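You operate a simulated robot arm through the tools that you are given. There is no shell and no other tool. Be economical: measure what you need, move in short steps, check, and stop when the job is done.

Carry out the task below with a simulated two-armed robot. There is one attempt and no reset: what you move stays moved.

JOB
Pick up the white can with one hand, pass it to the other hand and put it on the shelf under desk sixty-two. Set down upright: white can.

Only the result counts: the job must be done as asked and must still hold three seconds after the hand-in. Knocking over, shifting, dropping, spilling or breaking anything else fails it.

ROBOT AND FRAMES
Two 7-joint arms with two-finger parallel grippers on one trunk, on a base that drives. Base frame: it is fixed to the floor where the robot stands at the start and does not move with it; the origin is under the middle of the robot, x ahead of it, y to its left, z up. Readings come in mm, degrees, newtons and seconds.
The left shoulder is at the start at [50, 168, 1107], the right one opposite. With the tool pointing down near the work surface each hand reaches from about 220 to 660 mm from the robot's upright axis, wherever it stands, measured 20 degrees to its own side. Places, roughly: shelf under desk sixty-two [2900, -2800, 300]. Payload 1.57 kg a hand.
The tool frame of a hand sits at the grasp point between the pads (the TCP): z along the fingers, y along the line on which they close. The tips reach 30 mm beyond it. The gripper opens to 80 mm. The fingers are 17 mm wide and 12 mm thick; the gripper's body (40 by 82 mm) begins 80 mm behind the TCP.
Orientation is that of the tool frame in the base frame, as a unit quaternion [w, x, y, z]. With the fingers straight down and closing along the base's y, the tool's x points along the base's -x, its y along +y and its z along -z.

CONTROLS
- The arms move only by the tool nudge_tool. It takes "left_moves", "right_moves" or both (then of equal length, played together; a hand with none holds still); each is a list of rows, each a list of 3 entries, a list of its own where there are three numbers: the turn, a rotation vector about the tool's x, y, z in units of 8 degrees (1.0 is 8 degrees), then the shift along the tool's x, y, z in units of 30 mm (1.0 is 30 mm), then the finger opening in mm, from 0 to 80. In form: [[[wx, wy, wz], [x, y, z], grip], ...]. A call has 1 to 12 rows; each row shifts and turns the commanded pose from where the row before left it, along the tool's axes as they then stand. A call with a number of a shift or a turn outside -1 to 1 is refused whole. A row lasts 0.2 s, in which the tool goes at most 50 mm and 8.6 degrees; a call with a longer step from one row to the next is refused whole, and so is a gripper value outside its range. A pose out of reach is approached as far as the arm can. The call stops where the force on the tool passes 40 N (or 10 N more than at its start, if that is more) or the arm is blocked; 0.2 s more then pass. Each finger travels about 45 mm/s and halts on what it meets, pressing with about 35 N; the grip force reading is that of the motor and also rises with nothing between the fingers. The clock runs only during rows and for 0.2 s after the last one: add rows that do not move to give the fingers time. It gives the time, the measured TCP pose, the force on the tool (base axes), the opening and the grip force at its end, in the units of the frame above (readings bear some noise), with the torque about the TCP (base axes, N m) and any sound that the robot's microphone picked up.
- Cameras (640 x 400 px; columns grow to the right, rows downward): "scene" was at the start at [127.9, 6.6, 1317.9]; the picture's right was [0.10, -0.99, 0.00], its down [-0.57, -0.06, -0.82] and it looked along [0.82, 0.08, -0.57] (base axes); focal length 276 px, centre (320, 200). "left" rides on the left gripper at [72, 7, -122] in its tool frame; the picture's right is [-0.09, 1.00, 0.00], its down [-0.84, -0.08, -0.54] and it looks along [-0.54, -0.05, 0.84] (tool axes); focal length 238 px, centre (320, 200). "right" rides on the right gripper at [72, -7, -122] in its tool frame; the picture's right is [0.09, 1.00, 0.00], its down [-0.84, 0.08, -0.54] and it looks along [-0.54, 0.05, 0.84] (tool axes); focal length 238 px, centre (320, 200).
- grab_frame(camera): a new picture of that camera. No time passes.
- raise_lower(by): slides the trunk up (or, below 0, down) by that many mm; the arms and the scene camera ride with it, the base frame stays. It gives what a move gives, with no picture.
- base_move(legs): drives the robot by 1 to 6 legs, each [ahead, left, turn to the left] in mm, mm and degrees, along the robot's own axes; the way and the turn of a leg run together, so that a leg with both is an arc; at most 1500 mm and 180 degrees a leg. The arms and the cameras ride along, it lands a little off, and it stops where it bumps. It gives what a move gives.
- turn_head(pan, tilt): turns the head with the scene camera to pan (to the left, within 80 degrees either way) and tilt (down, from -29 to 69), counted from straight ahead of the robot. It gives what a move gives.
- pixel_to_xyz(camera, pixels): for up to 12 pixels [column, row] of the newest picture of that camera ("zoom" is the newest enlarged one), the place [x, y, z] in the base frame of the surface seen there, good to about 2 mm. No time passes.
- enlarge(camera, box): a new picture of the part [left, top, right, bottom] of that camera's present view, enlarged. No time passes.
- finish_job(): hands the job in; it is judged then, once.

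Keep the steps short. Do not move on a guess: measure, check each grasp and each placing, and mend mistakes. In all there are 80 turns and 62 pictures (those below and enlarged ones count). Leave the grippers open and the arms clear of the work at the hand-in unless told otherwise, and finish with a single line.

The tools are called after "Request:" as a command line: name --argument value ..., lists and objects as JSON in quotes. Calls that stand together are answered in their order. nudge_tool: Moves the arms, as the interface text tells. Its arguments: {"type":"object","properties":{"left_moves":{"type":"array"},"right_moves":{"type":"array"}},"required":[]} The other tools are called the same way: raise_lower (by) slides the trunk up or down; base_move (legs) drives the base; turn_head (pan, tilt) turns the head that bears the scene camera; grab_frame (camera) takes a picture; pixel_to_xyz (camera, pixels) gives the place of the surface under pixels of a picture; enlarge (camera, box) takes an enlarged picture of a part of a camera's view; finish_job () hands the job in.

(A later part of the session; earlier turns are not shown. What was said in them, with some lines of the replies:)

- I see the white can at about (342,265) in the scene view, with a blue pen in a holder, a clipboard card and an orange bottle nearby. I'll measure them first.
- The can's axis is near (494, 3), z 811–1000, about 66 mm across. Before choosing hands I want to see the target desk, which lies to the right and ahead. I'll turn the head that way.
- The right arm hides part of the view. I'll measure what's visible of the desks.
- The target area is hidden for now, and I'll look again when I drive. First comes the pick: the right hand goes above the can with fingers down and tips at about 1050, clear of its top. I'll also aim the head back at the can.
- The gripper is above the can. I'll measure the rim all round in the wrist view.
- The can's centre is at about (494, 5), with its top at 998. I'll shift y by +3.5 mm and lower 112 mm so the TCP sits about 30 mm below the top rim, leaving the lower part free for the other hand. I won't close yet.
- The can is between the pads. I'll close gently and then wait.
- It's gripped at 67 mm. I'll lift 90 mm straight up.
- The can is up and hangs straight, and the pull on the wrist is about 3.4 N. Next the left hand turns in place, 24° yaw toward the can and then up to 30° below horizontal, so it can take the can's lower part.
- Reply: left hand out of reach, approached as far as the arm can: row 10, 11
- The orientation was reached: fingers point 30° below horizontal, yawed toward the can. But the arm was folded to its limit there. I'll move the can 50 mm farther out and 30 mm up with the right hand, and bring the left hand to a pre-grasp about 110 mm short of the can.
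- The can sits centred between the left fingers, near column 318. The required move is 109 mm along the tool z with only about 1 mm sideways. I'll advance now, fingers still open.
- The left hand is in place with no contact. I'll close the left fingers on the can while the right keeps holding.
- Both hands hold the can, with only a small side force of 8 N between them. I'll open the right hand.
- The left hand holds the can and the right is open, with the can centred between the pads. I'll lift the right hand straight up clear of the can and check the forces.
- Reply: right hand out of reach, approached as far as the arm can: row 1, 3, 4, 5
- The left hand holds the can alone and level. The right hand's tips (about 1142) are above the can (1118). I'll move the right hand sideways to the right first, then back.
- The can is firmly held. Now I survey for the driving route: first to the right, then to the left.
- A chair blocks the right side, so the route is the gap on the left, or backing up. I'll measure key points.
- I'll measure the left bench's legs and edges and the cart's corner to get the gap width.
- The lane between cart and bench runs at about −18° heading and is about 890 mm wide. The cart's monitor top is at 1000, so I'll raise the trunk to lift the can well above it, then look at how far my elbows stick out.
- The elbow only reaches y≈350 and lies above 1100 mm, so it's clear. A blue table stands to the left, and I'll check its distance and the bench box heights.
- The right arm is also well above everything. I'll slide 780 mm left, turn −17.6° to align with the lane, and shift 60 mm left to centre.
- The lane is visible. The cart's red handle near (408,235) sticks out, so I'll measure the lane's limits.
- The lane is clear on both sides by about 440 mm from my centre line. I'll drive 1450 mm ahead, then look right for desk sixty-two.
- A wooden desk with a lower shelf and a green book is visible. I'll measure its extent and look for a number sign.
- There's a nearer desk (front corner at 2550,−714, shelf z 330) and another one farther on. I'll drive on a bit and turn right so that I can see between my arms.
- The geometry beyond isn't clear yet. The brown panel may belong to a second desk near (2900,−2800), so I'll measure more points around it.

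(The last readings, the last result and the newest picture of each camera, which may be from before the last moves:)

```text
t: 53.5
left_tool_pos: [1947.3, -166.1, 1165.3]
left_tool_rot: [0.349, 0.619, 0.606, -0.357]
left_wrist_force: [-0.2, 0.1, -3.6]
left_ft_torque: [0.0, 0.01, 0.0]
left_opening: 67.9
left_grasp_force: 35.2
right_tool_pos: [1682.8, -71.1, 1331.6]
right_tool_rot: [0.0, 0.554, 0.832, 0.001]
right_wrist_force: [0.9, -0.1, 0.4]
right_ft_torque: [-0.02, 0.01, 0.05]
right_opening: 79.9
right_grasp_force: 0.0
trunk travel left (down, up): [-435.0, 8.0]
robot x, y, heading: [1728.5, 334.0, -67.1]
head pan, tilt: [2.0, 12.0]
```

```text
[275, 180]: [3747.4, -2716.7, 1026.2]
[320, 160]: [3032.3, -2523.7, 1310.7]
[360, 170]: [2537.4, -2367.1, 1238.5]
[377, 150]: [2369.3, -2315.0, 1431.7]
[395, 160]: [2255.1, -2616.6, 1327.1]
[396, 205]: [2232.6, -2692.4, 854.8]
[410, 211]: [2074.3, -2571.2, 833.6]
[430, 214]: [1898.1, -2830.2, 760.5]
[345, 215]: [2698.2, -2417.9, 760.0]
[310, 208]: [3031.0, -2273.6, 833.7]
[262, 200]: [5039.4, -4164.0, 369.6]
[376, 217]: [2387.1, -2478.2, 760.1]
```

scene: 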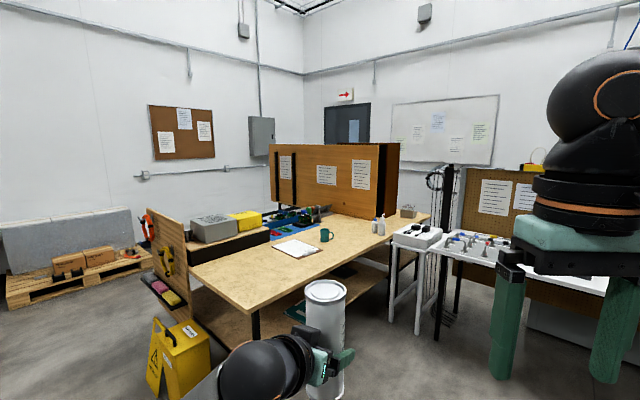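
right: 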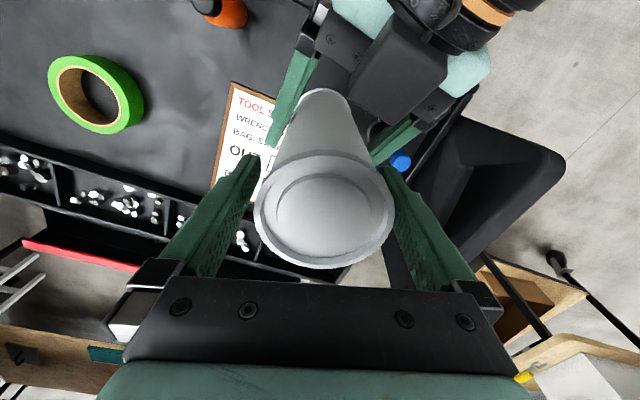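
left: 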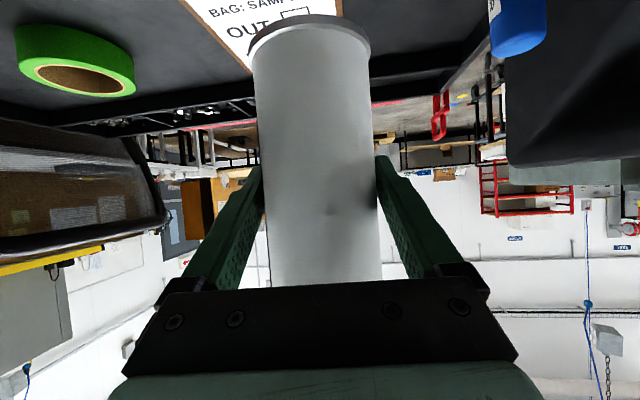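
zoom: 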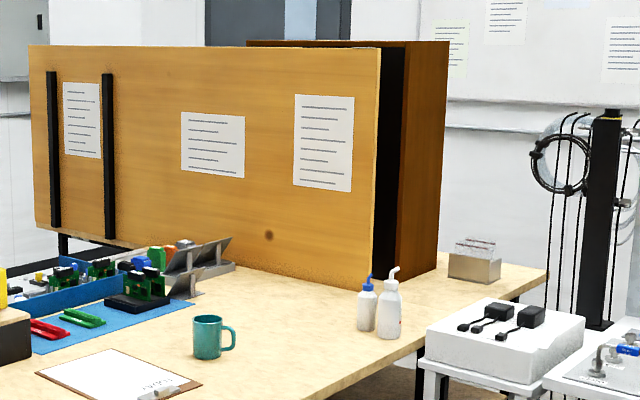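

A second desk lies behind the nearer one, its top running along the brown panel from (2369,−2315) to (3747,−2717). Its shelf should be reachable by going round the nearer desk on the left. I'll drive between the left bench and the yellow sign to about (2950,−100) and look right.

Request:
base_move --legs '[[0, 0, 47.5], [1250, 0, 0]]'

Request:
turn_head --pan -5 --tilt 22

Request:
grab_frame --camera "scene"

```text
t: 62.0
left_tool_pos: [3419.1, -245.2, 1166.2]
left_tool_rot: [0.464, 0.32, 0.805, -0.185]
left_wrist_force: [-0.5, -0.1, -3.0]
left_ft_torque: [-0.02, 0.0, 0.02]
left_opening: 67.4
left_grasp_force: 35.1
right_tool_pos: [3171.6, -377.8, 1332.0]
right_tool_rot: [0.001, 0.169, 0.986, 0.0]
right_wrist_force: [-1.0, 0.3, 0.0]
right_ft_torque: [0.02, 0.02, 0.01]
right_opening: 79.9
right_grasp_force: 0.0
trunk travel left (down, up): [-435.0, 8.0]
robot x, y, heading: [2902.6, -77.3, -19.6]
head pan, tilt: [2.0, 12.0]
```

```text
t: 62.8
left_tool_pos: [3418.6, -245.6, 1165.7]
left_tool_rot: [0.464, 0.32, 0.805, -0.185]
left_wrist_force: [-0.1, -0.3, -3.0]
left_ft_torque: [0.0, -0.01, 0.0]
left_opening: 67.3
left_grasp_force: 35.1
right_tool_pos: [3170.8, -377.2, 1332.4]
right_tool_rot: [0.0, 0.168, 0.986, 0.0]
right_wrist_force: [0.9, 0.0, 0.0]
right_ft_torque: [-0.03, 0.02, -0.02]
right_opening: 80.2
right_grasp_force: 0.0
trunk travel left (down, up): [-435.0, 8.0]
robot x, y, heading: [2904.7, -71.2, -19.6]
head pan, tilt: [-5.0, 22.0]
```

```text
32 pictures are left
```

scene: 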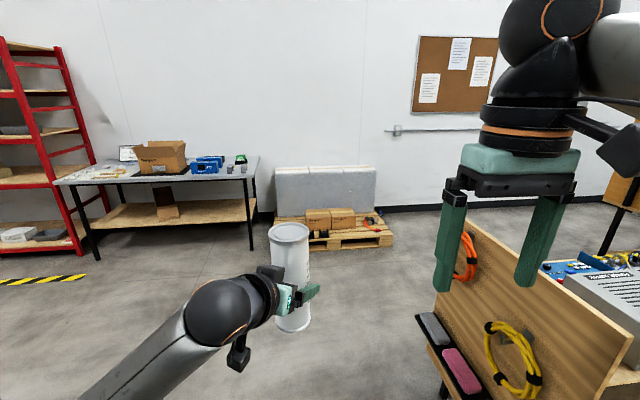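

There's open floor ahead. I'll measure the pegboard's far edge, the pallet and the floor to route around them.

Request:
pixel_to_xyz --camera "scene" --pixels '[[438, 300], [470, 225], [420, 320], [330, 245], [385, 245], [420, 260], [600, 240], [640, 330], [620, 255], [440, 390]]'

Request:
base_move --legs '[[750, 0, 0], [0, 0, -55]]'

Request:
turn_head --pan -5 --tilt 22

Request:
grab_frame --camera "scene"

```text
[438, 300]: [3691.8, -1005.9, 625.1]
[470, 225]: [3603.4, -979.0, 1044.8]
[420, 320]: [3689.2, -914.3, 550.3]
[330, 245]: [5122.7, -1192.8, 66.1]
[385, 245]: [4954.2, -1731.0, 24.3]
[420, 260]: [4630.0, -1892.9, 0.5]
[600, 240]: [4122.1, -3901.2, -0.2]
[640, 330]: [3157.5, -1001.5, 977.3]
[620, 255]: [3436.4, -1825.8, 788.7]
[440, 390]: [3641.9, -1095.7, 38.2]
```

```text
t: 69.2
left_tool_pos: [3767.1, -834.8, 1167.0]
left_tool_rot: [0.33, 0.65, 0.574, -0.374]
left_wrist_force: [-0.6, -0.7, -2.6]
left_ft_torque: [0.0, 0.03, -0.02]
left_opening: 67.4
left_grasp_force: 35.5
right_tool_pos: [3514.0, -714.0, 1332.7]
right_tool_rot: [0.0, 0.595, 0.803, 0.0]
right_wrist_force: [-0.4, -0.5, 0.4]
right_ft_torque: [0.0, 0.03, 0.01]
right_opening: 80.0
right_grasp_force: 0.1
trunk travel left (down, up): [-435.0, 8.0]
robot x, y, heading: [3599.5, -319.3, -73.2]
head pan, tilt: [-5.0, 22.0]
```

```text
t: 69.8
left_tool_pos: [3767.4, -836.1, 1166.3]
left_tool_rot: [0.331, 0.649, 0.574, -0.374]
left_wrist_force: [-0.7, -0.3, -2.6]
left_ft_torque: [0.02, -0.01, 0.04]
left_opening: 67.5
left_grasp_force: 35.7
right_tool_pos: [3513.3, -714.0, 1332.2]
right_tool_rot: [-0.001, 0.596, 0.803, 0.0]
right_wrist_force: [-0.4, 0.5, -0.4]
right_ft_torque: [0.02, 0.0, -0.01]
right_opening: 80.1
right_grasp_force: 0.2
trunk travel left (down, up): [-435.0, 8.0]
robot x, y, heading: [3603.1, -316.1, -73.0]
head pan, tilt: [-5.0, 22.0]
```

```text
31 pictures are left
```

scene: 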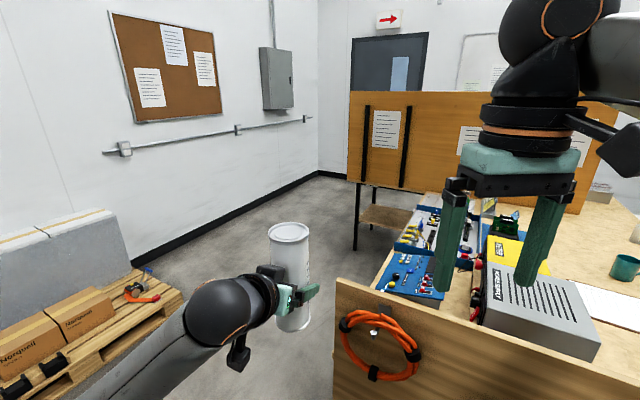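

Now an aisle is visible on the left of the double desk block, and beyond it the end of the desk with the brown panel and a lower shelf at (385,215). I'll measure these.

Request:
pixel_to_xyz --camera "scene" --pixels '[[385, 215], [365, 205], [405, 215], [356, 245], [360, 187], [440, 192], [375, 285], [340, 285], [325, 250], [180, 295], [320, 175], [335, 380]]'

Request:
enlarge --camera "scene" --box '[320, 150, 480, 270]'

```text
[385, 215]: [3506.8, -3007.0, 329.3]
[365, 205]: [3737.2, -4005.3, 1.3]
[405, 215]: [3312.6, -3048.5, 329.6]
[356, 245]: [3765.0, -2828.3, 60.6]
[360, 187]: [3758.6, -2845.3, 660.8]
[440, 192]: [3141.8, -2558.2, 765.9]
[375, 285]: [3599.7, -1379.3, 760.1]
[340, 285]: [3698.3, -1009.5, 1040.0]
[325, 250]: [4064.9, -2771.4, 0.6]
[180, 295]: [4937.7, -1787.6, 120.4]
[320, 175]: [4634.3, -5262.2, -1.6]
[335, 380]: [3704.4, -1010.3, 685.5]
```

```text
3.33 times, centred on (400, 210) of scene
```

zoom: 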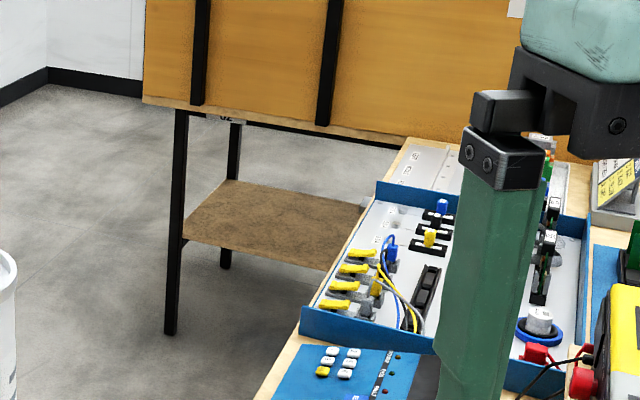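

I can read the "62" tag hanging at the desk with the brown panel, so its shelf at z≈330 is the target. Its left end is open, with the near leg at (3765,−2828). I'll go down the aisle: shift left 350, then ahead 1500, and look again.

Request:
base_move --legs '[[0, 350, 0], [1500, 0, 0]]'

Request:
turn_head --pan -18 --tilt 28

Request:
grab_frame --camera "scene"

```text
t: 80.4
left_tool_pos: [4520.2, -2181.7, 1165.6]
left_tool_rot: [0.329, 0.651, 0.572, -0.375]
left_wrist_force: [0.5, -0.6, -3.7]
left_ft_torque: [-0.01, 0.03, -0.01]
left_opening: 67.5
left_grasp_force: 35.0
right_tool_pos: [4269.1, -2056.9, 1331.8]
right_tool_rot: [0.0, 0.599, 0.8, 0.0]
right_wrist_force: [-0.4, -0.9, 0.2]
right_ft_torque: [0.02, 0.0, 0.02]
right_opening: 80.0
right_grasp_force: 0.0
trunk travel left (down, up): [-435.0, 8.0]
robot x, y, heading: [4359.9, -1663.0, -73.5]
head pan, tilt: [-5.0, 22.0]
```

```text
t: 81.2
left_tool_pos: [4520.1, -2181.2, 1165.5]
left_tool_rot: [0.328, 0.652, 0.571, -0.376]
left_wrist_force: [0.0, -0.2, -3.2]
left_ft_torque: [0.02, 0.02, -0.03]
left_opening: 67.4
left_grasp_force: 35.2
right_tool_pos: [4268.6, -2058.3, 1331.9]
right_tool_rot: [0.001, 0.6, 0.8, 0.0]
right_wrist_force: [0.8, 0.2, -0.1]
right_ft_torque: [0.02, -0.01, 0.02]
right_opening: 80.2
right_grasp_force: 0.1
trunk travel left (down, up): [-435.0, 8.0]
robot x, y, heading: [4358.9, -1663.2, -73.6]
head pan, tilt: [-18.0, 28.0]
```

```text
29 pictures are left
```

scene: 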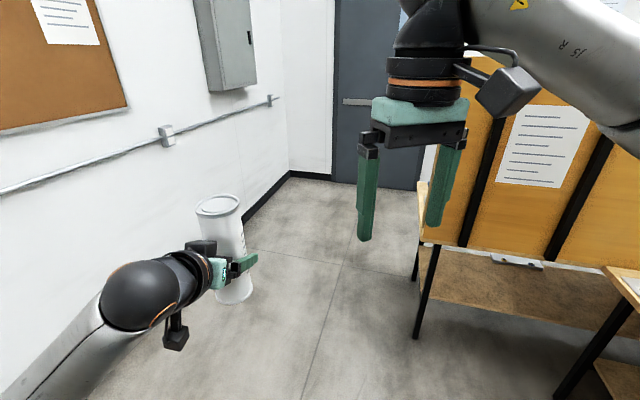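

The shelf is now visible from (430,250) to (620,330), with open space at its left end. I'll measure shelf edges, legs, wall and panel bottom.

Request:
pixel_to_xyz --camera "scene" --pixels '[[437, 252], [436, 285], [500, 270], [560, 290], [600, 330], [417, 330], [414, 275], [440, 238], [515, 258], [245, 215], [421, 200], [610, 290]]'

Request:
enlarge --camera "scene" --box '[390, 190, 640, 346]'

```text
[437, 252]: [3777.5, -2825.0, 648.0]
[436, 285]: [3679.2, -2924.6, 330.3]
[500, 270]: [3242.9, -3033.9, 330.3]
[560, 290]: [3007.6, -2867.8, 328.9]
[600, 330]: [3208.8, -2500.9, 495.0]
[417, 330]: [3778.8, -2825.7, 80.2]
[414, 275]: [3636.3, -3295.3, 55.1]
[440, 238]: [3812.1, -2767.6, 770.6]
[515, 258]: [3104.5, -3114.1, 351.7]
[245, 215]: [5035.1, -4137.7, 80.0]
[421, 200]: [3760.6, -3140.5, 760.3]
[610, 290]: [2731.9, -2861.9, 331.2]
```

```text
2.56 times, centred on (515, 268) of scene
```

zoom: 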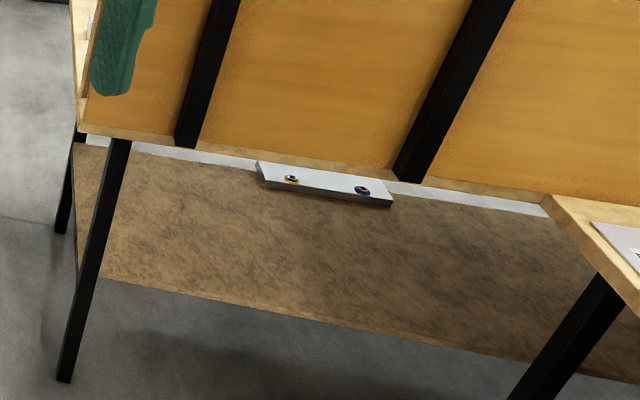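

The shelf's left end lies between legs (3778,−2826) and (3636,−3295), with its top at z 330, and it's empty there. The wall is at x≈5035. I plan to place the can near (3563,−3018). I'll drive to about (4411,−3069) and turn to heading 176°, facing the desk's end.

Request:
base_move --legs '[[1363, -347, 0], [0, 0, -110.4]]'

Request:
turn_head --pan 0 --tilt 45

Request:
grab_frame --camera "scene"

```text
t: 92.6
left_tool_pos: [3876.0, -3064.0, 1165.6]
left_tool_rot: [-0.101, 0.848, -0.175, -0.49]
left_wrist_force: [0.5, -0.2, -3.2]
left_ft_torque: [-0.03, 0.01, 0.02]
left_opening: 67.5
left_grasp_force: 35.2
right_tool_pos: [4063.5, -2855.2, 1333.4]
right_tool_rot: [0.0, 1.0, 0.006, 0.0]
right_wrist_force: [-0.6, 0.4, 0.0]
right_ft_torque: [0.01, -0.01, 0.04]
right_opening: 80.0
right_grasp_force: 0.1
trunk travel left (down, up): [-435.0, 8.0]
robot x, y, heading: [4424.0, -3055.3, -179.4]
head pan, tilt: [-18.0, 28.0]
```

```text
t: 93.4
left_tool_pos: [3874.8, -3065.0, 1165.4]
left_tool_rot: [-0.101, 0.849, -0.175, -0.489]
left_wrist_force: [0.0, 0.8, -3.7]
left_ft_torque: [0.02, 0.01, 0.01]
left_opening: 67.5
left_grasp_force: 35.0
right_tool_pos: [4063.2, -2855.7, 1333.6]
right_tool_rot: [0.0, 1.0, 0.005, 0.0]
right_wrist_force: [0.6, -0.1, 0.0]
right_ft_torque: [-0.01, 0.03, 0.01]
right_opening: 80.0
right_grasp_force: 0.1
trunk travel left (down, up): [-435.0, 8.0]
robot x, y, heading: [4419.2, -3051.2, -179.7]
head pan, tilt: [0.0, 45.0]
```

```text
27 pictures are left
```

scene: 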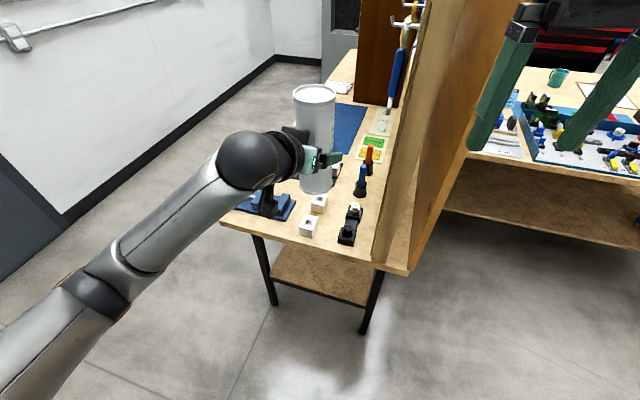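

I'm facing the desk's end. I'll measure its corners, shelf end and legs from here.

Request:
pixel_to_xyz --camera "scene" --pixels '[[222, 219], [408, 272], [300, 245], [320, 270], [320, 285], [290, 275], [360, 295], [268, 285], [276, 258], [362, 325], [275, 300], [340, 262]]'

Request:
enlarge --camera "scene" --box '[210, 190, 430, 340]'

```text
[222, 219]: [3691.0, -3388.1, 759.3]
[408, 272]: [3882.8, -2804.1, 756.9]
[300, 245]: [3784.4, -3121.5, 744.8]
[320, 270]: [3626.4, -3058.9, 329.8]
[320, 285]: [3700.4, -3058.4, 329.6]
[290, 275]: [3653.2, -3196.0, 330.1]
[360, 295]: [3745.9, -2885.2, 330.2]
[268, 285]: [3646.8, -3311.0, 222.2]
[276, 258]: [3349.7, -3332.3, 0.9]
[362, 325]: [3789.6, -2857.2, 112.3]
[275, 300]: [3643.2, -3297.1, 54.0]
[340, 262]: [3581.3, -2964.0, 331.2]
```

```text
2.67 times, centred on (320, 265) of scene
```

zoom: 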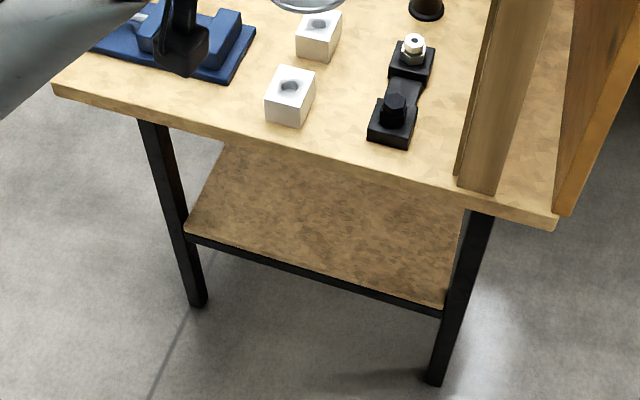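

The shelf's open end is centred near (3715,−3078) with the desktop overhanging to x≈3787. Before lowering I'll back up 120 mm for clearance and tuck the right hand back, away from the panel.

Request:
base_move --legs '[[-120, 0, 0]]'

Request:
nudge_tool --right_moves '[[[0, 0, 0], [0.6, -0.6, 0], 80], [[0, 0, 0], [0.6, -0.6, 0], 80], [[0, 0, 0], [0.6, -0.6, 0], 80], [[0, 0, 0], [0.6, -0.6, 0], 80], [[0, 0, 0], [0.6, -0.6, 0], 80], [[0, 0, 0], [0, 0, 0], 80]]'

Request:
raise_lower --by -430

Request:
grab_frame --camera "scene"

```text
t: 94.6
left_tool_pos: [3994.2, -3064.3, 1166.8]
left_tool_rot: [-0.1, 0.849, -0.174, -0.489]
left_wrist_force: [0.4, -0.5, -3.3]
left_ft_torque: [0.0, 0.03, 0.03]
left_opening: 67.6
left_grasp_force: 35.0
right_tool_pos: [4182.1, -2853.8, 1333.0]
right_tool_rot: [-0.001, 1.0, 0.007, -0.001]
right_wrist_force: [0.8, -0.2, 0.1]
right_ft_torque: [0.06, 0.02, -0.01]
right_opening: 79.7
right_grasp_force: 0.1
trunk travel left (down, up): [-435.0, 8.0]
robot x, y, heading: [4537.9, -3051.3, -179.3]
head pan, tilt: [0.0, 45.0]
```

```text
t: 96.0
left_tool_pos: [3993.2, -3064.4, 1164.8]
left_tool_rot: [-0.101, 0.849, -0.173, -0.49]
left_wrist_force: [0.1, -0.4, -2.7]
left_ft_torque: [0.0, 0.0, -0.03]
left_opening: 67.6
left_grasp_force: 34.7
right_tool_pos: [4271.0, -2763.6, 1334.6]
right_tool_rot: [0.0, 1.0, 0.008, 0.001]
right_wrist_force: [0.5, 0.4, 0.4]
right_ft_torque: [0.01, 0.0, 0.01]
right_opening: 79.9
right_grasp_force: 0.0
trunk travel left (down, up): [-435.0, 8.0]
robot x, y, heading: [4537.2, -3048.1, -179.3]
head pan, tilt: [0.0, 45.0]
```

```text
refused: -430 is not a number from -400 to 400
```

```text
25 pictures are left
```

scene: 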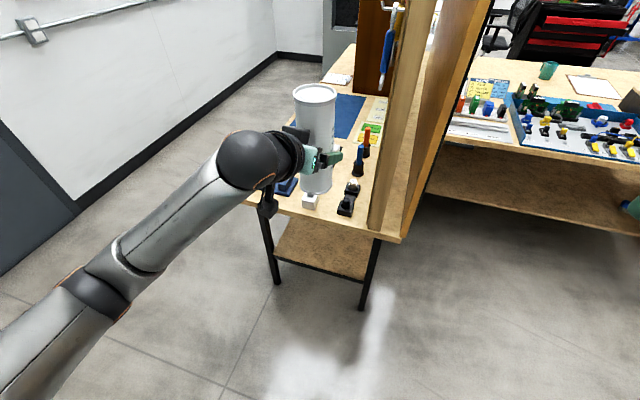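

The can is now 160 mm clear of the desk edge. I'll lower the trunk in two steps, since a single step is limited to 400.

Request:
raise_lower --by -400

Request:
raise_lower --by -32

```text
t: 99.8
left_tool_pos: [3994.3, -3063.0, 765.9]
left_tool_rot: [-0.1, 0.849, -0.174, -0.488]
left_wrist_force: [0.1, 0.5, -3.4]
left_ft_torque: [-0.04, 0.03, 0.03]
left_opening: 67.6
left_grasp_force: 35.1
right_tool_pos: [4271.2, -2762.5, 933.2]
right_tool_rot: [0.0, 1.0, 0.007, 0.0]
right_wrist_force: [-0.5, 0.9, 0.1]
right_ft_torque: [-0.03, 0.0, 0.02]
right_opening: 79.6
right_grasp_force: 0.1
trunk travel left (down, up): [-35.0, 408.0]
robot x, y, heading: [4540.3, -3050.2, -179.2]
head pan, tilt: [0.0, 45.0]
```

```text
t: 100.6
left_tool_pos: [3993.5, -3064.3, 733.3]
left_tool_rot: [-0.1, 0.849, -0.173, -0.489]
left_wrist_force: [-0.8, -0.4, -2.3]
left_ft_torque: [0.01, 0.04, 0.02]
left_opening: 67.4
left_grasp_force: 35.0
right_tool_pos: [4271.5, -2763.6, 902.1]
right_tool_rot: [0.0, 1.0, 0.007, 0.0]
right_wrist_force: [0.5, -0.1, 0.5]
right_ft_torque: [-0.02, -0.03, 0.0]
right_opening: 80.0
right_grasp_force: 0.1
trunk travel left (down, up): [-3.0, 440.0]
robot x, y, heading: [4535.7, -3049.4, -179.2]
head pan, tilt: [0.0, 45.0]
```

Next the left arm goes 240 mm down and 70 mm forward in the open, keeping the can's tilt. The bottom will then be at about 416, above the shelf (330), and the top at about 606, below the desktop's underside.

Request:
nudge_tool --left_moves '[[[0, 0, 0], [0.73, 0.115, 0.734], 50], [[0, 0, 0], [0.73, 0.115, 0.734], 50], [[0, 0, 0], [0.73, 0.115, 0.734], 50], [[0, 0, 0], [0.73, 0.115, 0.734], 50], [[0, 0, 0], [0.73, 0.115, 0.734], 50], [[0, 0, 0], [0.73, 0.115, 0.734], 50], [[0, 0, 0], [0.73, 0.115, 0.734], 50], [[0, 0, 0], [0.73, 0.115, 0.734], 50], [[0, 0, 0], [0, 0, 0], 50]]'

Request:
grab_frame --camera "scene"

Request:
grab_frame --camera "left"

```text
t: 102.6
left_tool_pos: [3923.5, -3063.1, 492.6]
left_tool_rot: [-0.099, 0.849, -0.173, -0.489]
left_wrist_force: [0.7, 1.4, -3.4]
left_ft_torque: [0.0, 0.03, 0.0]
left_opening: 67.4
left_grasp_force: 35.2
right_tool_pos: [4271.9, -2762.7, 901.0]
right_tool_rot: [0.0, 1.0, 0.006, -0.001]
right_wrist_force: [0.1, 0.3, -0.6]
right_ft_torque: [0.0, -0.02, -0.01]
right_opening: 79.6
right_grasp_force: 0.0
trunk travel left (down, up): [-3.0, 440.0]
robot x, y, heading: [4537.4, -3049.1, -179.2]
head pan, tilt: [0.0, 45.0]
```

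```text
24 pictures are left
```

scene: 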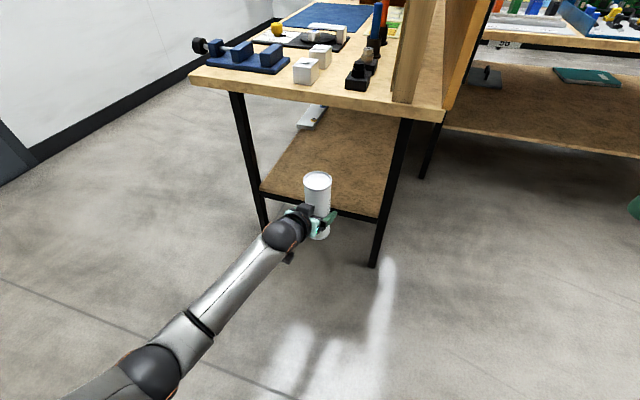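

```text
23 pictures are left
```

left: 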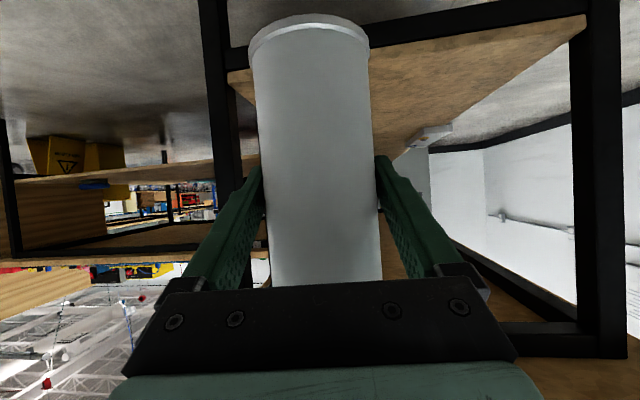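

The can faces the open shelf end between the legs. I'll measure the shelf surface, the legs and the upper crossbar at (555,335).

Request:
pixel_to_xyz --camera "left" --pixels '[[555, 335], [550, 355], [480, 45], [450, 110], [570, 30], [600, 150], [222, 90], [430, 130], [243, 78], [400, 60]]'

Request:
pixel_to_xyz --camera "scene" --pixels '[[305, 160], [280, 185], [370, 205], [360, 150], [318, 180], [318, 220], [310, 105], [248, 110], [407, 130], [238, 125]]'

```text
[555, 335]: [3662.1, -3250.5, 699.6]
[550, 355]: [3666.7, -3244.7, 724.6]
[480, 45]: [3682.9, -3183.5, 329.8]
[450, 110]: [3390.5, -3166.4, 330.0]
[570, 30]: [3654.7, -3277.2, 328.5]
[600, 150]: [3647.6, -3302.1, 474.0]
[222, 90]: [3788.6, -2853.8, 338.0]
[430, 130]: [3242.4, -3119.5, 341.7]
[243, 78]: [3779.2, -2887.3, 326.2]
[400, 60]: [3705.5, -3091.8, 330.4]
```

```text
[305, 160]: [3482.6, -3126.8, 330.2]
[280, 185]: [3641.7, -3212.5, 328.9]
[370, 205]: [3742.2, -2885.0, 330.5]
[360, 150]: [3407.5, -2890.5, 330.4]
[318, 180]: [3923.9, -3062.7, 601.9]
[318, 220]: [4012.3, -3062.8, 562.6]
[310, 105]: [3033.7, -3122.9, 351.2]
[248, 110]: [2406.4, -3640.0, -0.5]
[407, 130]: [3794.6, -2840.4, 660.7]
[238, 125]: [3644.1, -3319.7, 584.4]
```

The shelf is at z 330, the crossbar underside about 690 and the can top 602. I'll check the wrist and forearm heights before driving them under the desktop.

Request:
pixel_to_xyz --camera "scene" --pixels '[[300, 212], [285, 225], [270, 250], [240, 285], [210, 320], [150, 360], [320, 205]]'

```text
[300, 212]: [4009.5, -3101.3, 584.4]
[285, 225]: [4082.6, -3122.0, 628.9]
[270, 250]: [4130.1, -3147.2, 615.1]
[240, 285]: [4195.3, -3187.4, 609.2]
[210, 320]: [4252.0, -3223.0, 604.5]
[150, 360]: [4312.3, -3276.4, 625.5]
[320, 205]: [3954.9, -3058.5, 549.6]
```

The wrist top is about 630, below the bar at 690. I'll lower 35 mm more for margin, then drive slowly: 330 ahead and 32 right.

Request:
nudge_tool --left_moves '[[[0, 0, 0], [0.5, 0, 0.29], 50], [[0, 0, 0], [0.5, 0, 0.29], 50], [[0, 0, 0], [0, 0, 0], 50]]'

Request:
base_move --legs '[[165, -16, 0], [165, -16, 0]]'

Request:
grab_frame --camera "scene"

Request:
grab_frame --camera "left"

```text
t: 103.4
left_tool_pos: [3919.5, -3068.0, 461.5]
left_tool_rot: [-0.096, 0.849, -0.173, -0.49]
left_wrist_force: [0.0, -0.3, -3.6]
left_ft_torque: [-0.01, 0.0, -0.01]
left_opening: 67.5
left_grasp_force: 34.8
right_tool_pos: [4270.7, -2764.3, 903.1]
right_tool_rot: [0.0, 1.0, 0.008, 0.0]
right_wrist_force: [-0.4, -0.4, 0.0]
right_ft_torque: [0.02, 0.02, -0.01]
right_opening: 79.6
right_grasp_force: 0.0
trunk travel left (down, up): [-3.0, 440.0]
robot x, y, heading: [4540.3, -3049.8, -179.2]
head pan, tilt: [0.0, 45.0]
```

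```text
t: 105.9
left_tool_pos: [3589.0, -3045.0, 460.9]
left_tool_rot: [-0.095, 0.849, -0.171, -0.491]
left_wrist_force: [-0.5, 0.2, -3.2]
left_ft_torque: [-0.03, 0.01, 0.0]
left_opening: 67.6
left_grasp_force: 35.4
right_tool_pos: [3938.8, -2738.7, 901.6]
right_tool_rot: [0.0, 1.0, 0.008, 0.0]
right_wrist_force: [0.0, 0.1, -0.2]
right_ft_torque: [0.01, -0.01, 0.03]
right_opening: 80.1
right_grasp_force: 0.0
trunk travel left (down, up): [-3.0, 440.0]
robot x, y, heading: [4203.1, -3023.2, -179.0]
head pan, tilt: [0.0, 45.0]
```

```text
22 pictures are left
```

scene: 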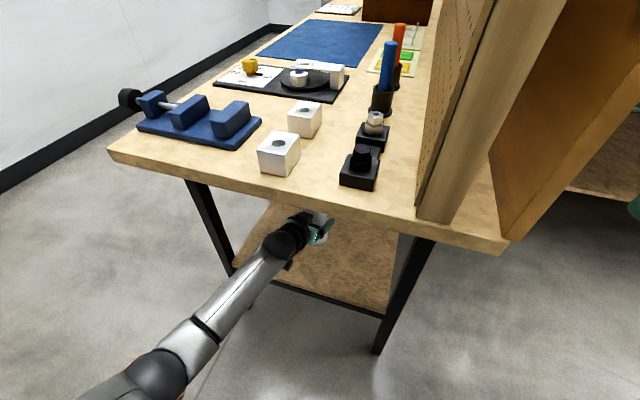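

```text
21 pictures are left
```

left: 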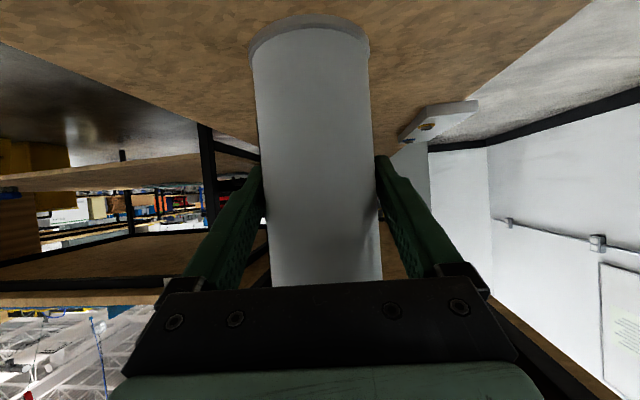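

The can is over the shelf at (3589,−3045), well inside the edge. I'll lower 44 mm, leaving about 10 mm to the shelf.

Request:
nudge_tool --left_moves '[[[0, 0, 0], [0.43, 0, 0.25], 50], [[0, 0, 0], [0.43, 0, 0.25], 50], [[0, 0, 0], [0.41, 0, 0.24], 50], [[0, 0, 0], [0, 0, 0], 50]]'

Request:
grab_frame --camera "left"

```text
t: 107.1
left_tool_pos: [3575.1, -3081.5, 416.6]
left_tool_rot: [-0.065, 0.849, -0.173, -0.495]
left_wrist_force: [-0.5, -0.8, -4.2]
left_ft_torque: [-0.02, -0.01, 0.0]
left_opening: 67.6
left_grasp_force: 35.0
right_tool_pos: [3939.5, -2737.6, 902.5]
right_tool_rot: [0.0, 1.0, 0.009, 0.0]
right_wrist_force: [0.0, -0.8, 0.8]
right_ft_torque: [-0.01, 0.0, 0.0]
right_opening: 80.3
right_grasp_force: 0.0
trunk travel left (down, up): [-3.0, 440.0]
robot x, y, heading: [4203.9, -3023.0, -178.8]
head pan, tilt: [0.0, 45.0]
stopped in row 4 (left hand): the arm was blocked; the commanded pose is now the measured one
```

```text
20 pictures are left
```

left: 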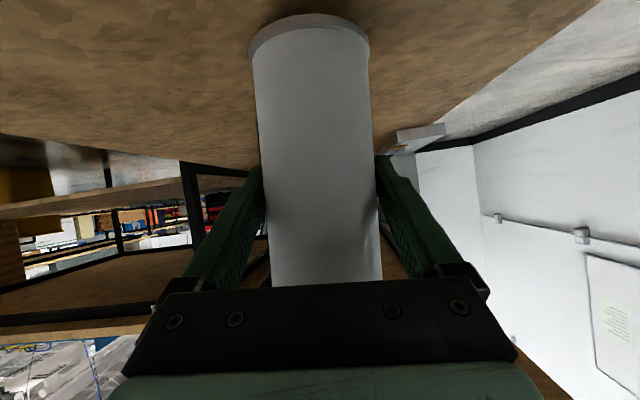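

The arm reports it was blocked before touching the shelf, and the TCP drifted 36 mm sideways while the tool force stayed normal. Something upstream, elbow or forearm, may be touching, so I'll look.

Request:
turn_head --pan 35 --tilt 55

Request:
grab_frame --camera "scene"

```text
t: 108.1
left_tool_pos: [3575.2, -3079.9, 418.5]
left_tool_rot: [-0.067, 0.849, -0.174, -0.495]
left_wrist_force: [-0.1, 0.3, -4.2]
left_ft_torque: [-0.01, 0.01, -0.01]
left_opening: 67.6
left_grasp_force: 34.6
right_tool_pos: [3939.2, -2738.4, 901.8]
right_tool_rot: [0.0, 1.0, 0.009, 0.0]
right_wrist_force: [-0.3, -0.4, 0.3]
right_ft_torque: [0.01, 0.01, 0.0]
right_opening: 79.8
right_grasp_force: 0.2
trunk travel left (down, up): [-3.0, 440.0]
robot x, y, heading: [4205.5, -3023.5, -178.9]
head pan, tilt: [35.0, 55.0]
```

```text
19 pictures are left
```

scene: 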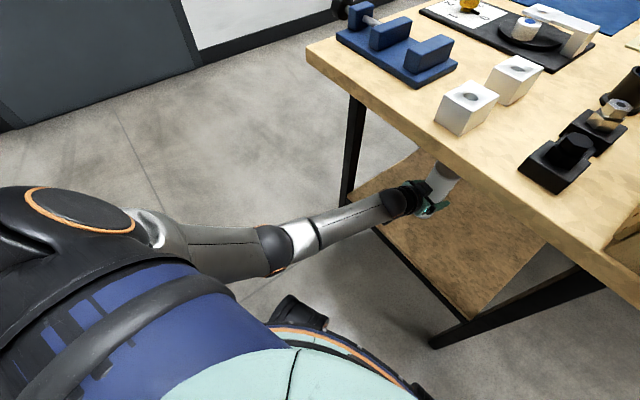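

The elbow at about (272,250) sits close to my own base at (300,312), likely the obstruction. I'll measure both.

Request:
pixel_to_xyz --camera "scene" --pixels '[[272, 240], [280, 262], [300, 305], [320, 325], [350, 345], [400, 205], [350, 220], [290, 300], [200, 245], [430, 205]]'

Request:
enlarge --camera "scene" --box '[220, 150, 480, 350]'

```text
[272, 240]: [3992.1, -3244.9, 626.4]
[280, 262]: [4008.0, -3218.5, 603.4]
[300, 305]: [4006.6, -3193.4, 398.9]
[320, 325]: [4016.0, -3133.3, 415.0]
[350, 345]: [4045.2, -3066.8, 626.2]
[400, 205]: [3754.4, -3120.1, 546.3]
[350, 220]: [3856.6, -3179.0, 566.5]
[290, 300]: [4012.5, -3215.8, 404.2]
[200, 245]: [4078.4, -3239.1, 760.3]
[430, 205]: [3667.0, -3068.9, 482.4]
```

```text
2.00 times, centred on (350, 250) of scene
```

zoom: 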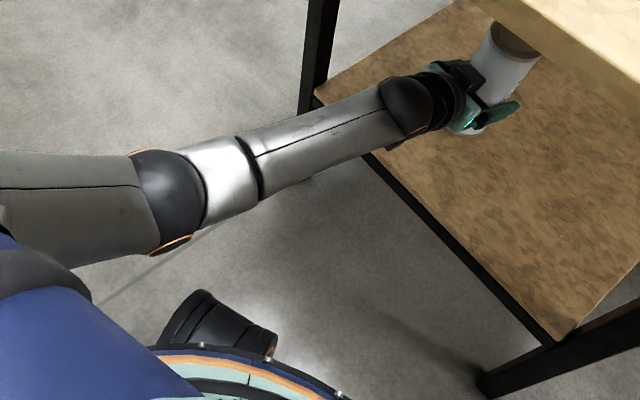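

The base (z≈400) isn't touching. The hand was pushed to my left, so the upper arm is probably pressing on the trunk. The tool also rolled about 3°. I'll lift 20 mm, undo the roll, and shift the hand 70 mm left, which frees the elbow and still leaves the can well inside the shelf.

Request:
nudge_tool --left_moves '[[[0, 0, 0], [-0.575, 0.04, -0.335], 50], [[0, 0, -0.48], [0, 0, 0], 50], [[0, 0, 0], [0.175, 0.72, -0.22], 50], [[0, 0, 0], [0.175, 0.72, -0.22], 50], [[0, 0, 0], [0.175, 0.72, -0.22], 50], [[0, 0, 0], [0, 0, 0], 50]]'

```text
t: 109.5
left_tool_pos: [3579.0, -3145.6, 434.9]
left_tool_rot: [-0.085, 0.853, -0.145, -0.493]
left_wrist_force: [1.2, 0.1, -3.9]
left_ft_torque: [-0.01, 0.0, 0.02]
left_opening: 67.2
left_grasp_force: 34.7
right_tool_pos: [3939.0, -2737.8, 902.7]
right_tool_rot: [0.0, 1.0, 0.008, 0.0]
right_wrist_force: [0.8, -1.0, 0.3]
right_ft_torque: [0.02, -0.02, 0.02]
right_opening: 79.8
right_grasp_force: 0.1
trunk travel left (down, up): [-3.0, 440.0]
robot x, y, heading: [4208.1, -3022.0, -179.1]
head pan, tilt: [35.0, 55.0]
```

The tool is level again and free at (3579,−3146,435). I'll lower 20 mm.

Request:
nudge_tool --left_moves '[[[0, 0, 0], [0.29, 0, 0.166], 50], [[0, 0, 0], [0.29, 0, 0.166], 50], [[0, 0, 0], [0, 0, 0], 50]]'

```text
t: 110.3
left_tool_pos: [3579.8, -3145.3, 414.1]
left_tool_rot: [-0.085, 0.853, -0.145, -0.494]
left_wrist_force: [0.7, 0.1, -3.5]
left_ft_torque: [0.04, 0.02, 0.0]
left_opening: 67.6
left_grasp_force: 35.0
right_tool_pos: [3939.9, -2738.0, 902.2]
right_tool_rot: [0.0, 1.0, 0.008, 0.0]
right_wrist_force: [-0.7, -0.3, 0.0]
right_ft_torque: [0.01, 0.0, -0.01]
right_opening: 79.7
right_grasp_force: 0.1
trunk travel left (down, up): [-3.0, 440.0]
robot x, y, heading: [4207.5, -3021.5, -178.8]
head pan, tilt: [35.0, 55.0]
```

No drift this time. I'll lower in fine 2–3 mm steps until the shelf takes the weight.

Request:
nudge_tool --left_moves '[[[0, 0, 0], [0.072, 0, 0.042], 50], [[0, 0, 0], [0.072, 0, 0.042], 50], [[0, 0, 0], [0, 0, 0], 50]]'

Request:
grab_frame --camera "left"

```text
t: 111.1
left_tool_pos: [3579.0, -3146.4, 409.9]
left_tool_rot: [-0.085, 0.853, -0.146, -0.493]
left_wrist_force: [0.5, 0.0, -3.2]
left_ft_torque: [0.0, 0.02, 0.01]
left_opening: 67.4
left_grasp_force: 34.9
right_tool_pos: [3938.8, -2737.8, 902.1]
right_tool_rot: [0.0, 1.0, 0.009, 0.0]
right_wrist_force: [0.1, 0.7, -0.2]
right_ft_torque: [-0.01, 0.04, -0.02]
right_opening: 79.8
right_grasp_force: 0.1
trunk travel left (down, up): [-3.0, 440.0]
robot x, y, heading: [4207.5, -3023.8, -179.0]
head pan, tilt: [35.0, 55.0]
```

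```text
17 pictures are left
```

left: 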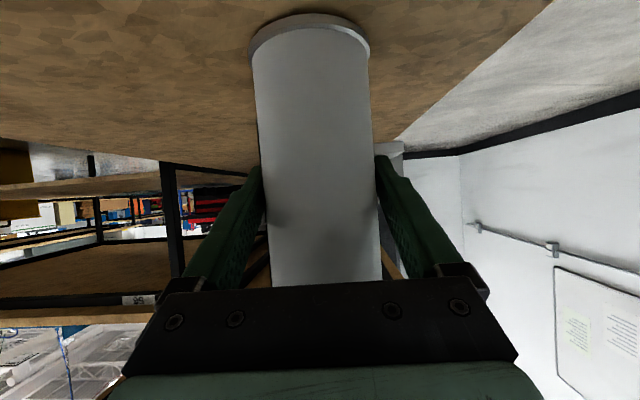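

I'll read the can's lower rim height and the shelf right beside it.

Request:
pixel_to_xyz --camera "left" --pixels '[[310, 18], [310, 24], [275, 32], [345, 25], [310, 8], [240, 40], [385, 40], [420, 80], [200, 60]]'

```text
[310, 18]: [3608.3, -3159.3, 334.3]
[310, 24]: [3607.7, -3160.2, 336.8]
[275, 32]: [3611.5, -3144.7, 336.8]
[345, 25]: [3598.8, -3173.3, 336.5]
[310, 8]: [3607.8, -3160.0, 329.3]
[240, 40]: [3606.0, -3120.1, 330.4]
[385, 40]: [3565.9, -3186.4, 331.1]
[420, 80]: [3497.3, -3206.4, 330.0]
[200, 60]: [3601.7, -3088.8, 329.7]
```

The rim is about 3 mm above the shelf. I'll lower in 1.5 mm steps.

Request:
nudge_tool --left_moves '[[[0, 0, 0], [0.043, 0, 0.025], 50], [[0, 0, 0], [0.043, 0, 0.025], 50], [[0, 0, 0], [0, 0, 0], 50]]'

```text
t: 111.9
left_tool_pos: [3577.0, -3146.4, 407.8]
left_tool_rot: [-0.085, 0.853, -0.145, -0.494]
left_wrist_force: [0.5, 0.3, -0.6]
left_ft_torque: [-0.05, -0.14, -0.01]
left_opening: 67.4
left_grasp_force: 34.5
right_tool_pos: [3938.4, -2738.7, 902.5]
right_tool_rot: [0.0, 1.0, 0.01, 0.001]
right_wrist_force: [-0.3, 0.6, -0.1]
right_ft_torque: [0.04, 0.01, 0.02]
right_opening: 80.1
right_grasp_force: 0.1
trunk travel left (down, up): [-3.0, 440.0]
robot x, y, heading: [4203.3, -3019.2, -179.4]
head pan, tilt: [35.0, 55.0]
```

The shelf is taking the weight: the force went from −3.2 to −0.6 N. One more millimetre, then I check.

Request:
nudge_tool --left_moves '[[[0, 0, 0], [0.029, 0, 0.017], 50], [[0, 0, 0], [0, 0, 0], 50]]'

```text
t: 112.5
left_tool_pos: [3577.3, -3147.5, 408.8]
left_tool_rot: [-0.085, 0.853, -0.145, -0.494]
left_wrist_force: [2.5, 0.7, 6.2]
left_ft_torque: [-0.13, -0.51, 0.07]
left_opening: 67.4
left_grasp_force: 35.5
right_tool_pos: [3939.4, -2737.5, 902.6]
right_tool_rot: [0.001, 1.0, 0.008, -0.001]
right_wrist_force: [0.7, -0.1, -0.4]
right_ft_torque: [0.01, -0.01, 0.02]
right_opening: 80.0
right_grasp_force: 0.0
trunk travel left (down, up): [-3.0, 440.0]
robot x, y, heading: [4200.8, -3023.0, -179.0]
head pan, tilt: [35.0, 55.0]
```

The can stands on the shelf with a light press. I'll open the left fingers.

Request:
nudge_tool --left_moves '[[[0, 0, 0], [0, 0, 0], 66], [[0, 0, 0], [0, 0, 0], 70], [[0, 0, 0], [0, 0, 0], 75], [[0, 0, 0], [0, 0, 0], 80], [[0, 0, 0], [0, 0, 0], 80], [[0, 0, 0], [0, 0, 0], 80]]'

Request:
grab_frame --camera "left"

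```text
t: 113.9
left_tool_pos: [3577.4, -3147.7, 407.7]
left_tool_rot: [-0.084, 0.853, -0.145, -0.494]
left_wrist_force: [0.3, -0.3, -0.5]
left_ft_torque: [0.02, -0.01, 0.0]
left_opening: 80.1
left_grasp_force: 0.0
right_tool_pos: [3940.0, -2738.8, 903.0]
right_tool_rot: [0.0, 1.0, 0.008, 0.0]
right_wrist_force: [-0.6, 0.4, 0.1]
right_ft_torque: [-0.03, 0.0, 0.0]
right_opening: 80.0
right_grasp_force: 0.0
trunk travel left (down, up): [-3.0, 440.0]
robot x, y, heading: [4204.8, -3022.3, -179.4]
head pan, tilt: [35.0, 55.0]
```

```text
16 pictures are left
```

left: 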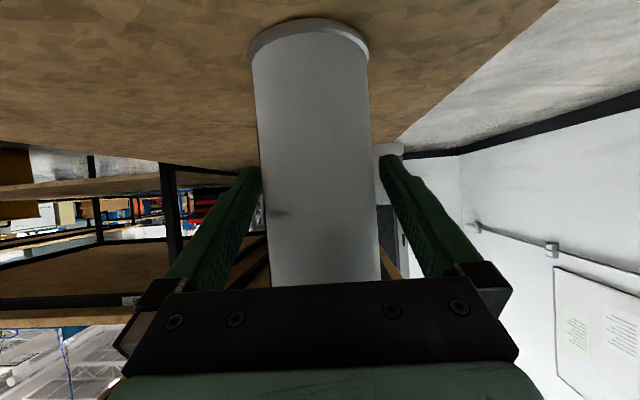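

The fingers are free on both sides and the can stands. I'll back out along the finger direction, in short steps.

Request:
nudge_tool --left_moves '[[[0, 0, 0], [0, 0, -0.4], 80], [[0, 0, 0], [0, 0, -0.5], 80], [[0, 0, 0], [0, 0, 0], 80]]'

Request:
grab_frame --camera "left"

```text
t: 114.7
left_tool_pos: [3600.3, -3155.1, 421.2]
left_tool_rot: [-0.085, 0.853, -0.146, -0.494]
left_wrist_force: [0.3, 0.4, -0.5]
left_ft_torque: [-0.03, -0.01, 0.03]
left_opening: 79.9
left_grasp_force: 0.1
right_tool_pos: [3938.6, -2738.1, 901.7]
right_tool_rot: [0.0, 1.0, 0.009, -0.001]
right_wrist_force: [-0.1, 0.2, 0.0]
right_ft_torque: [0.01, -0.03, -0.02]
right_opening: 80.0
right_grasp_force: 0.1
trunk travel left (down, up): [-3.0, 440.0]
robot x, y, heading: [4206.9, -3020.7, -179.0]
head pan, tilt: [35.0, 55.0]
```

```text
15 pictures are left
```

left: 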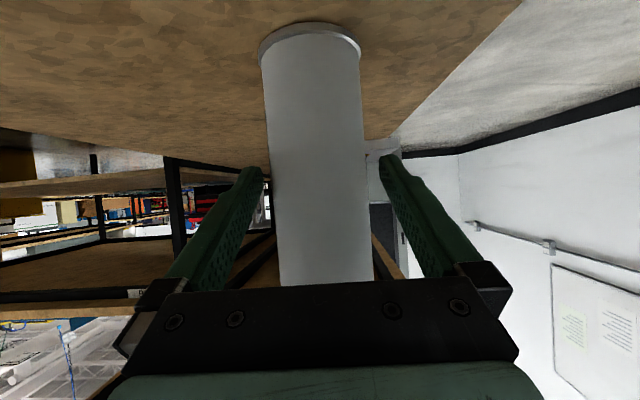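

The retreat is clean and the can hasn't moved. I'll continue another 80 mm back.

Request:
nudge_tool --left_moves '[[[0, 0, 0], [0, 0, -0.6], 80], [[0, 0, 0], [0, 0, -0.7], 80], [[0, 0, 0], [0, 0, -0.7], 80], [[0, 0, 0], [0, 0, -0.6], 80], [[0, 0, 0], [0, 0, 0], 80]]'

Request:
grab_frame --camera "left"

```text
t: 115.9
left_tool_pos: [3663.7, -3177.0, 460.3]
left_tool_rot: [-0.085, 0.854, -0.146, -0.492]
left_wrist_force: [-0.3, -0.6, 0.0]
left_ft_torque: [0.01, 0.04, -0.02]
left_opening: 80.2
left_grasp_force: 0.1
right_tool_pos: [3939.2, -2738.2, 902.0]
right_tool_rot: [0.0, 1.0, 0.009, 0.0]
right_wrist_force: [0.8, 0.6, -0.3]
right_ft_torque: [-0.03, -0.03, 0.0]
right_opening: 80.1
right_grasp_force: 0.1
trunk travel left (down, up): [-3.0, 440.0]
robot x, y, heading: [4205.2, -3025.7, -179.0]
head pan, tilt: [35.0, 55.0]
```

```text
14 pictures are left
```

left: 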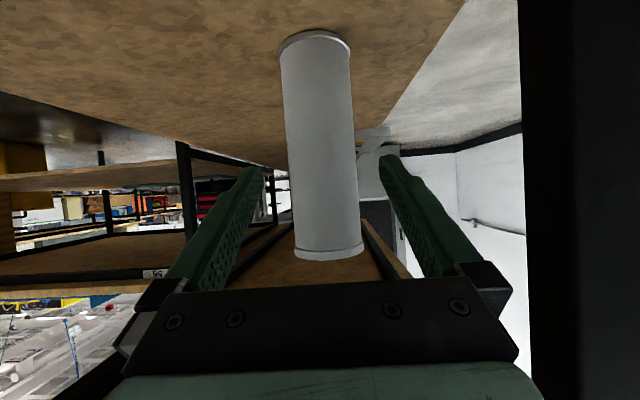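

The fingers have cleared the can, which stands upright. I'll drive straight back 300 mm to bring the arm out from under the desk, then check.

Request:
base_move --legs '[[-300, 0, 0]]'

Request:
turn_head --pan 10 --tilt 40

Request:
grab_frame --camera "scene"

Request:
grab_frame --camera "left"

```text
t: 118.0
left_tool_pos: [3963.4, -3172.0, 460.5]
left_tool_rot: [-0.085, 0.853, -0.146, -0.493]
left_wrist_force: [0.4, 0.2, 0.2]
left_ft_torque: [-0.01, 0.02, -0.02]
left_opening: 80.0
left_grasp_force: 0.0
right_tool_pos: [4237.9, -2731.3, 901.7]
right_tool_rot: [0.001, 1.0, 0.009, 0.001]
right_wrist_force: [0.4, 0.5, 0.6]
right_ft_torque: [0.01, 0.01, 0.0]
right_opening: 80.1
right_grasp_force: 0.0
trunk travel left (down, up): [-3.0, 440.0]
robot x, y, heading: [4506.5, -3019.1, -179.2]
head pan, tilt: [35.0, 55.0]
```

```text
t: 118.9
left_tool_pos: [3964.8, -3171.3, 460.2]
left_tool_rot: [-0.084, 0.853, -0.145, -0.494]
left_wrist_force: [1.1, 0.3, -0.2]
left_ft_torque: [-0.01, 0.0, -0.01]
left_opening: 80.2
left_grasp_force: 0.1
right_tool_pos: [4238.7, -2732.8, 904.4]
right_tool_rot: [-0.001, 1.0, 0.009, 0.001]
right_wrist_force: [0.5, -0.1, 0.5]
right_ft_torque: [0.01, 0.0, 0.01]
right_opening: 79.7
right_grasp_force: 0.0
trunk travel left (down, up): [-3.0, 440.0]
robot x, y, heading: [4505.2, -3014.9, -178.9]
head pan, tilt: [10.0, 40.0]
```

```text
13 pictures are left
```

scene: 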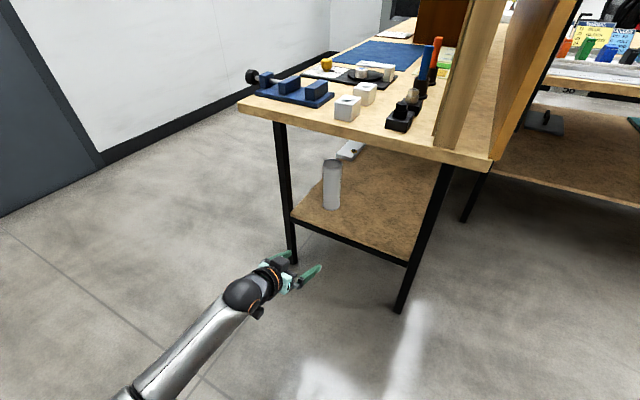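

```text
12 pictures are left
```

left: 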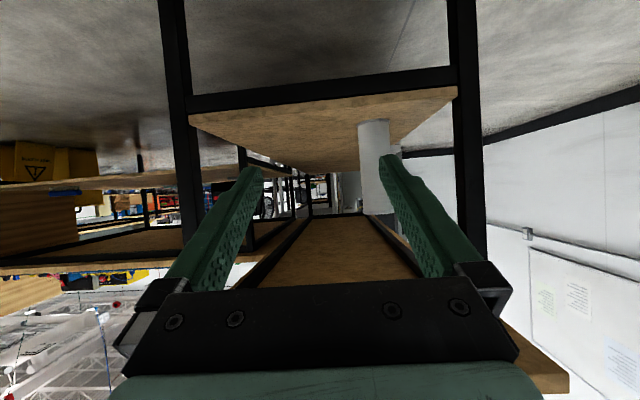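

The can stands upright on the shelf. I'll double-check the desk numbers, since a tag is visible on the other desk near (568,90).

Request:
enlarge --camera "scene" --box '[530, 70, 610, 120]'

Request:
enlarge --camera "scene" --box '[270, 80, 510, 240]'

```text
8.00 times, centred on (570, 95) of scene
```

zoom: 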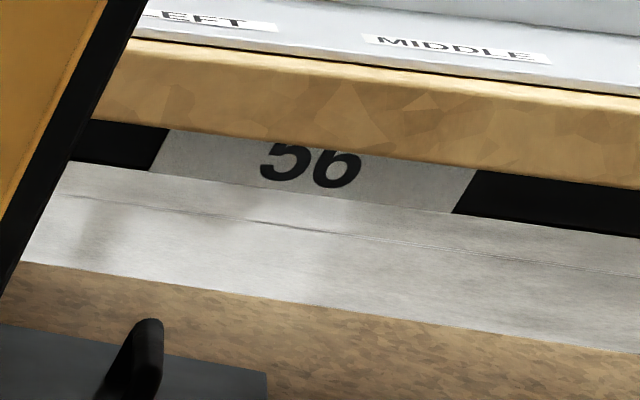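

```text
2.50 times, centred on (390, 160) of scene
```

zoom: 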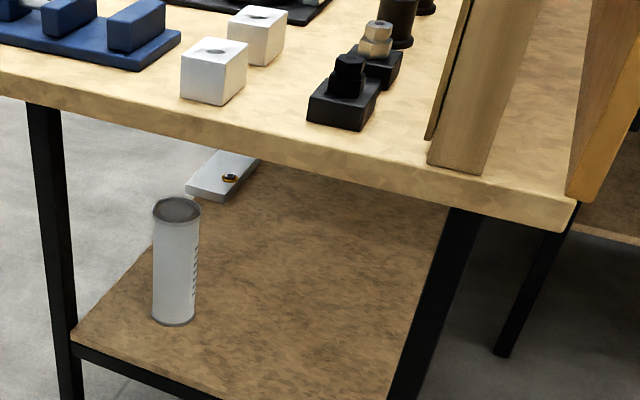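

The other desk carries "56". The tag I saw on this one reads 62, and its place matches the given coordinates. The white can stands upright and untouched on its shelf, both grippers are open and both arms are clear, so I'm handing in.

Request:
finish_job

```text
The job is handed in.
```

The white can was picked up with the right hand, passed to the left, and stands upright on the shelf under desk sixty-two; the job is handed in.
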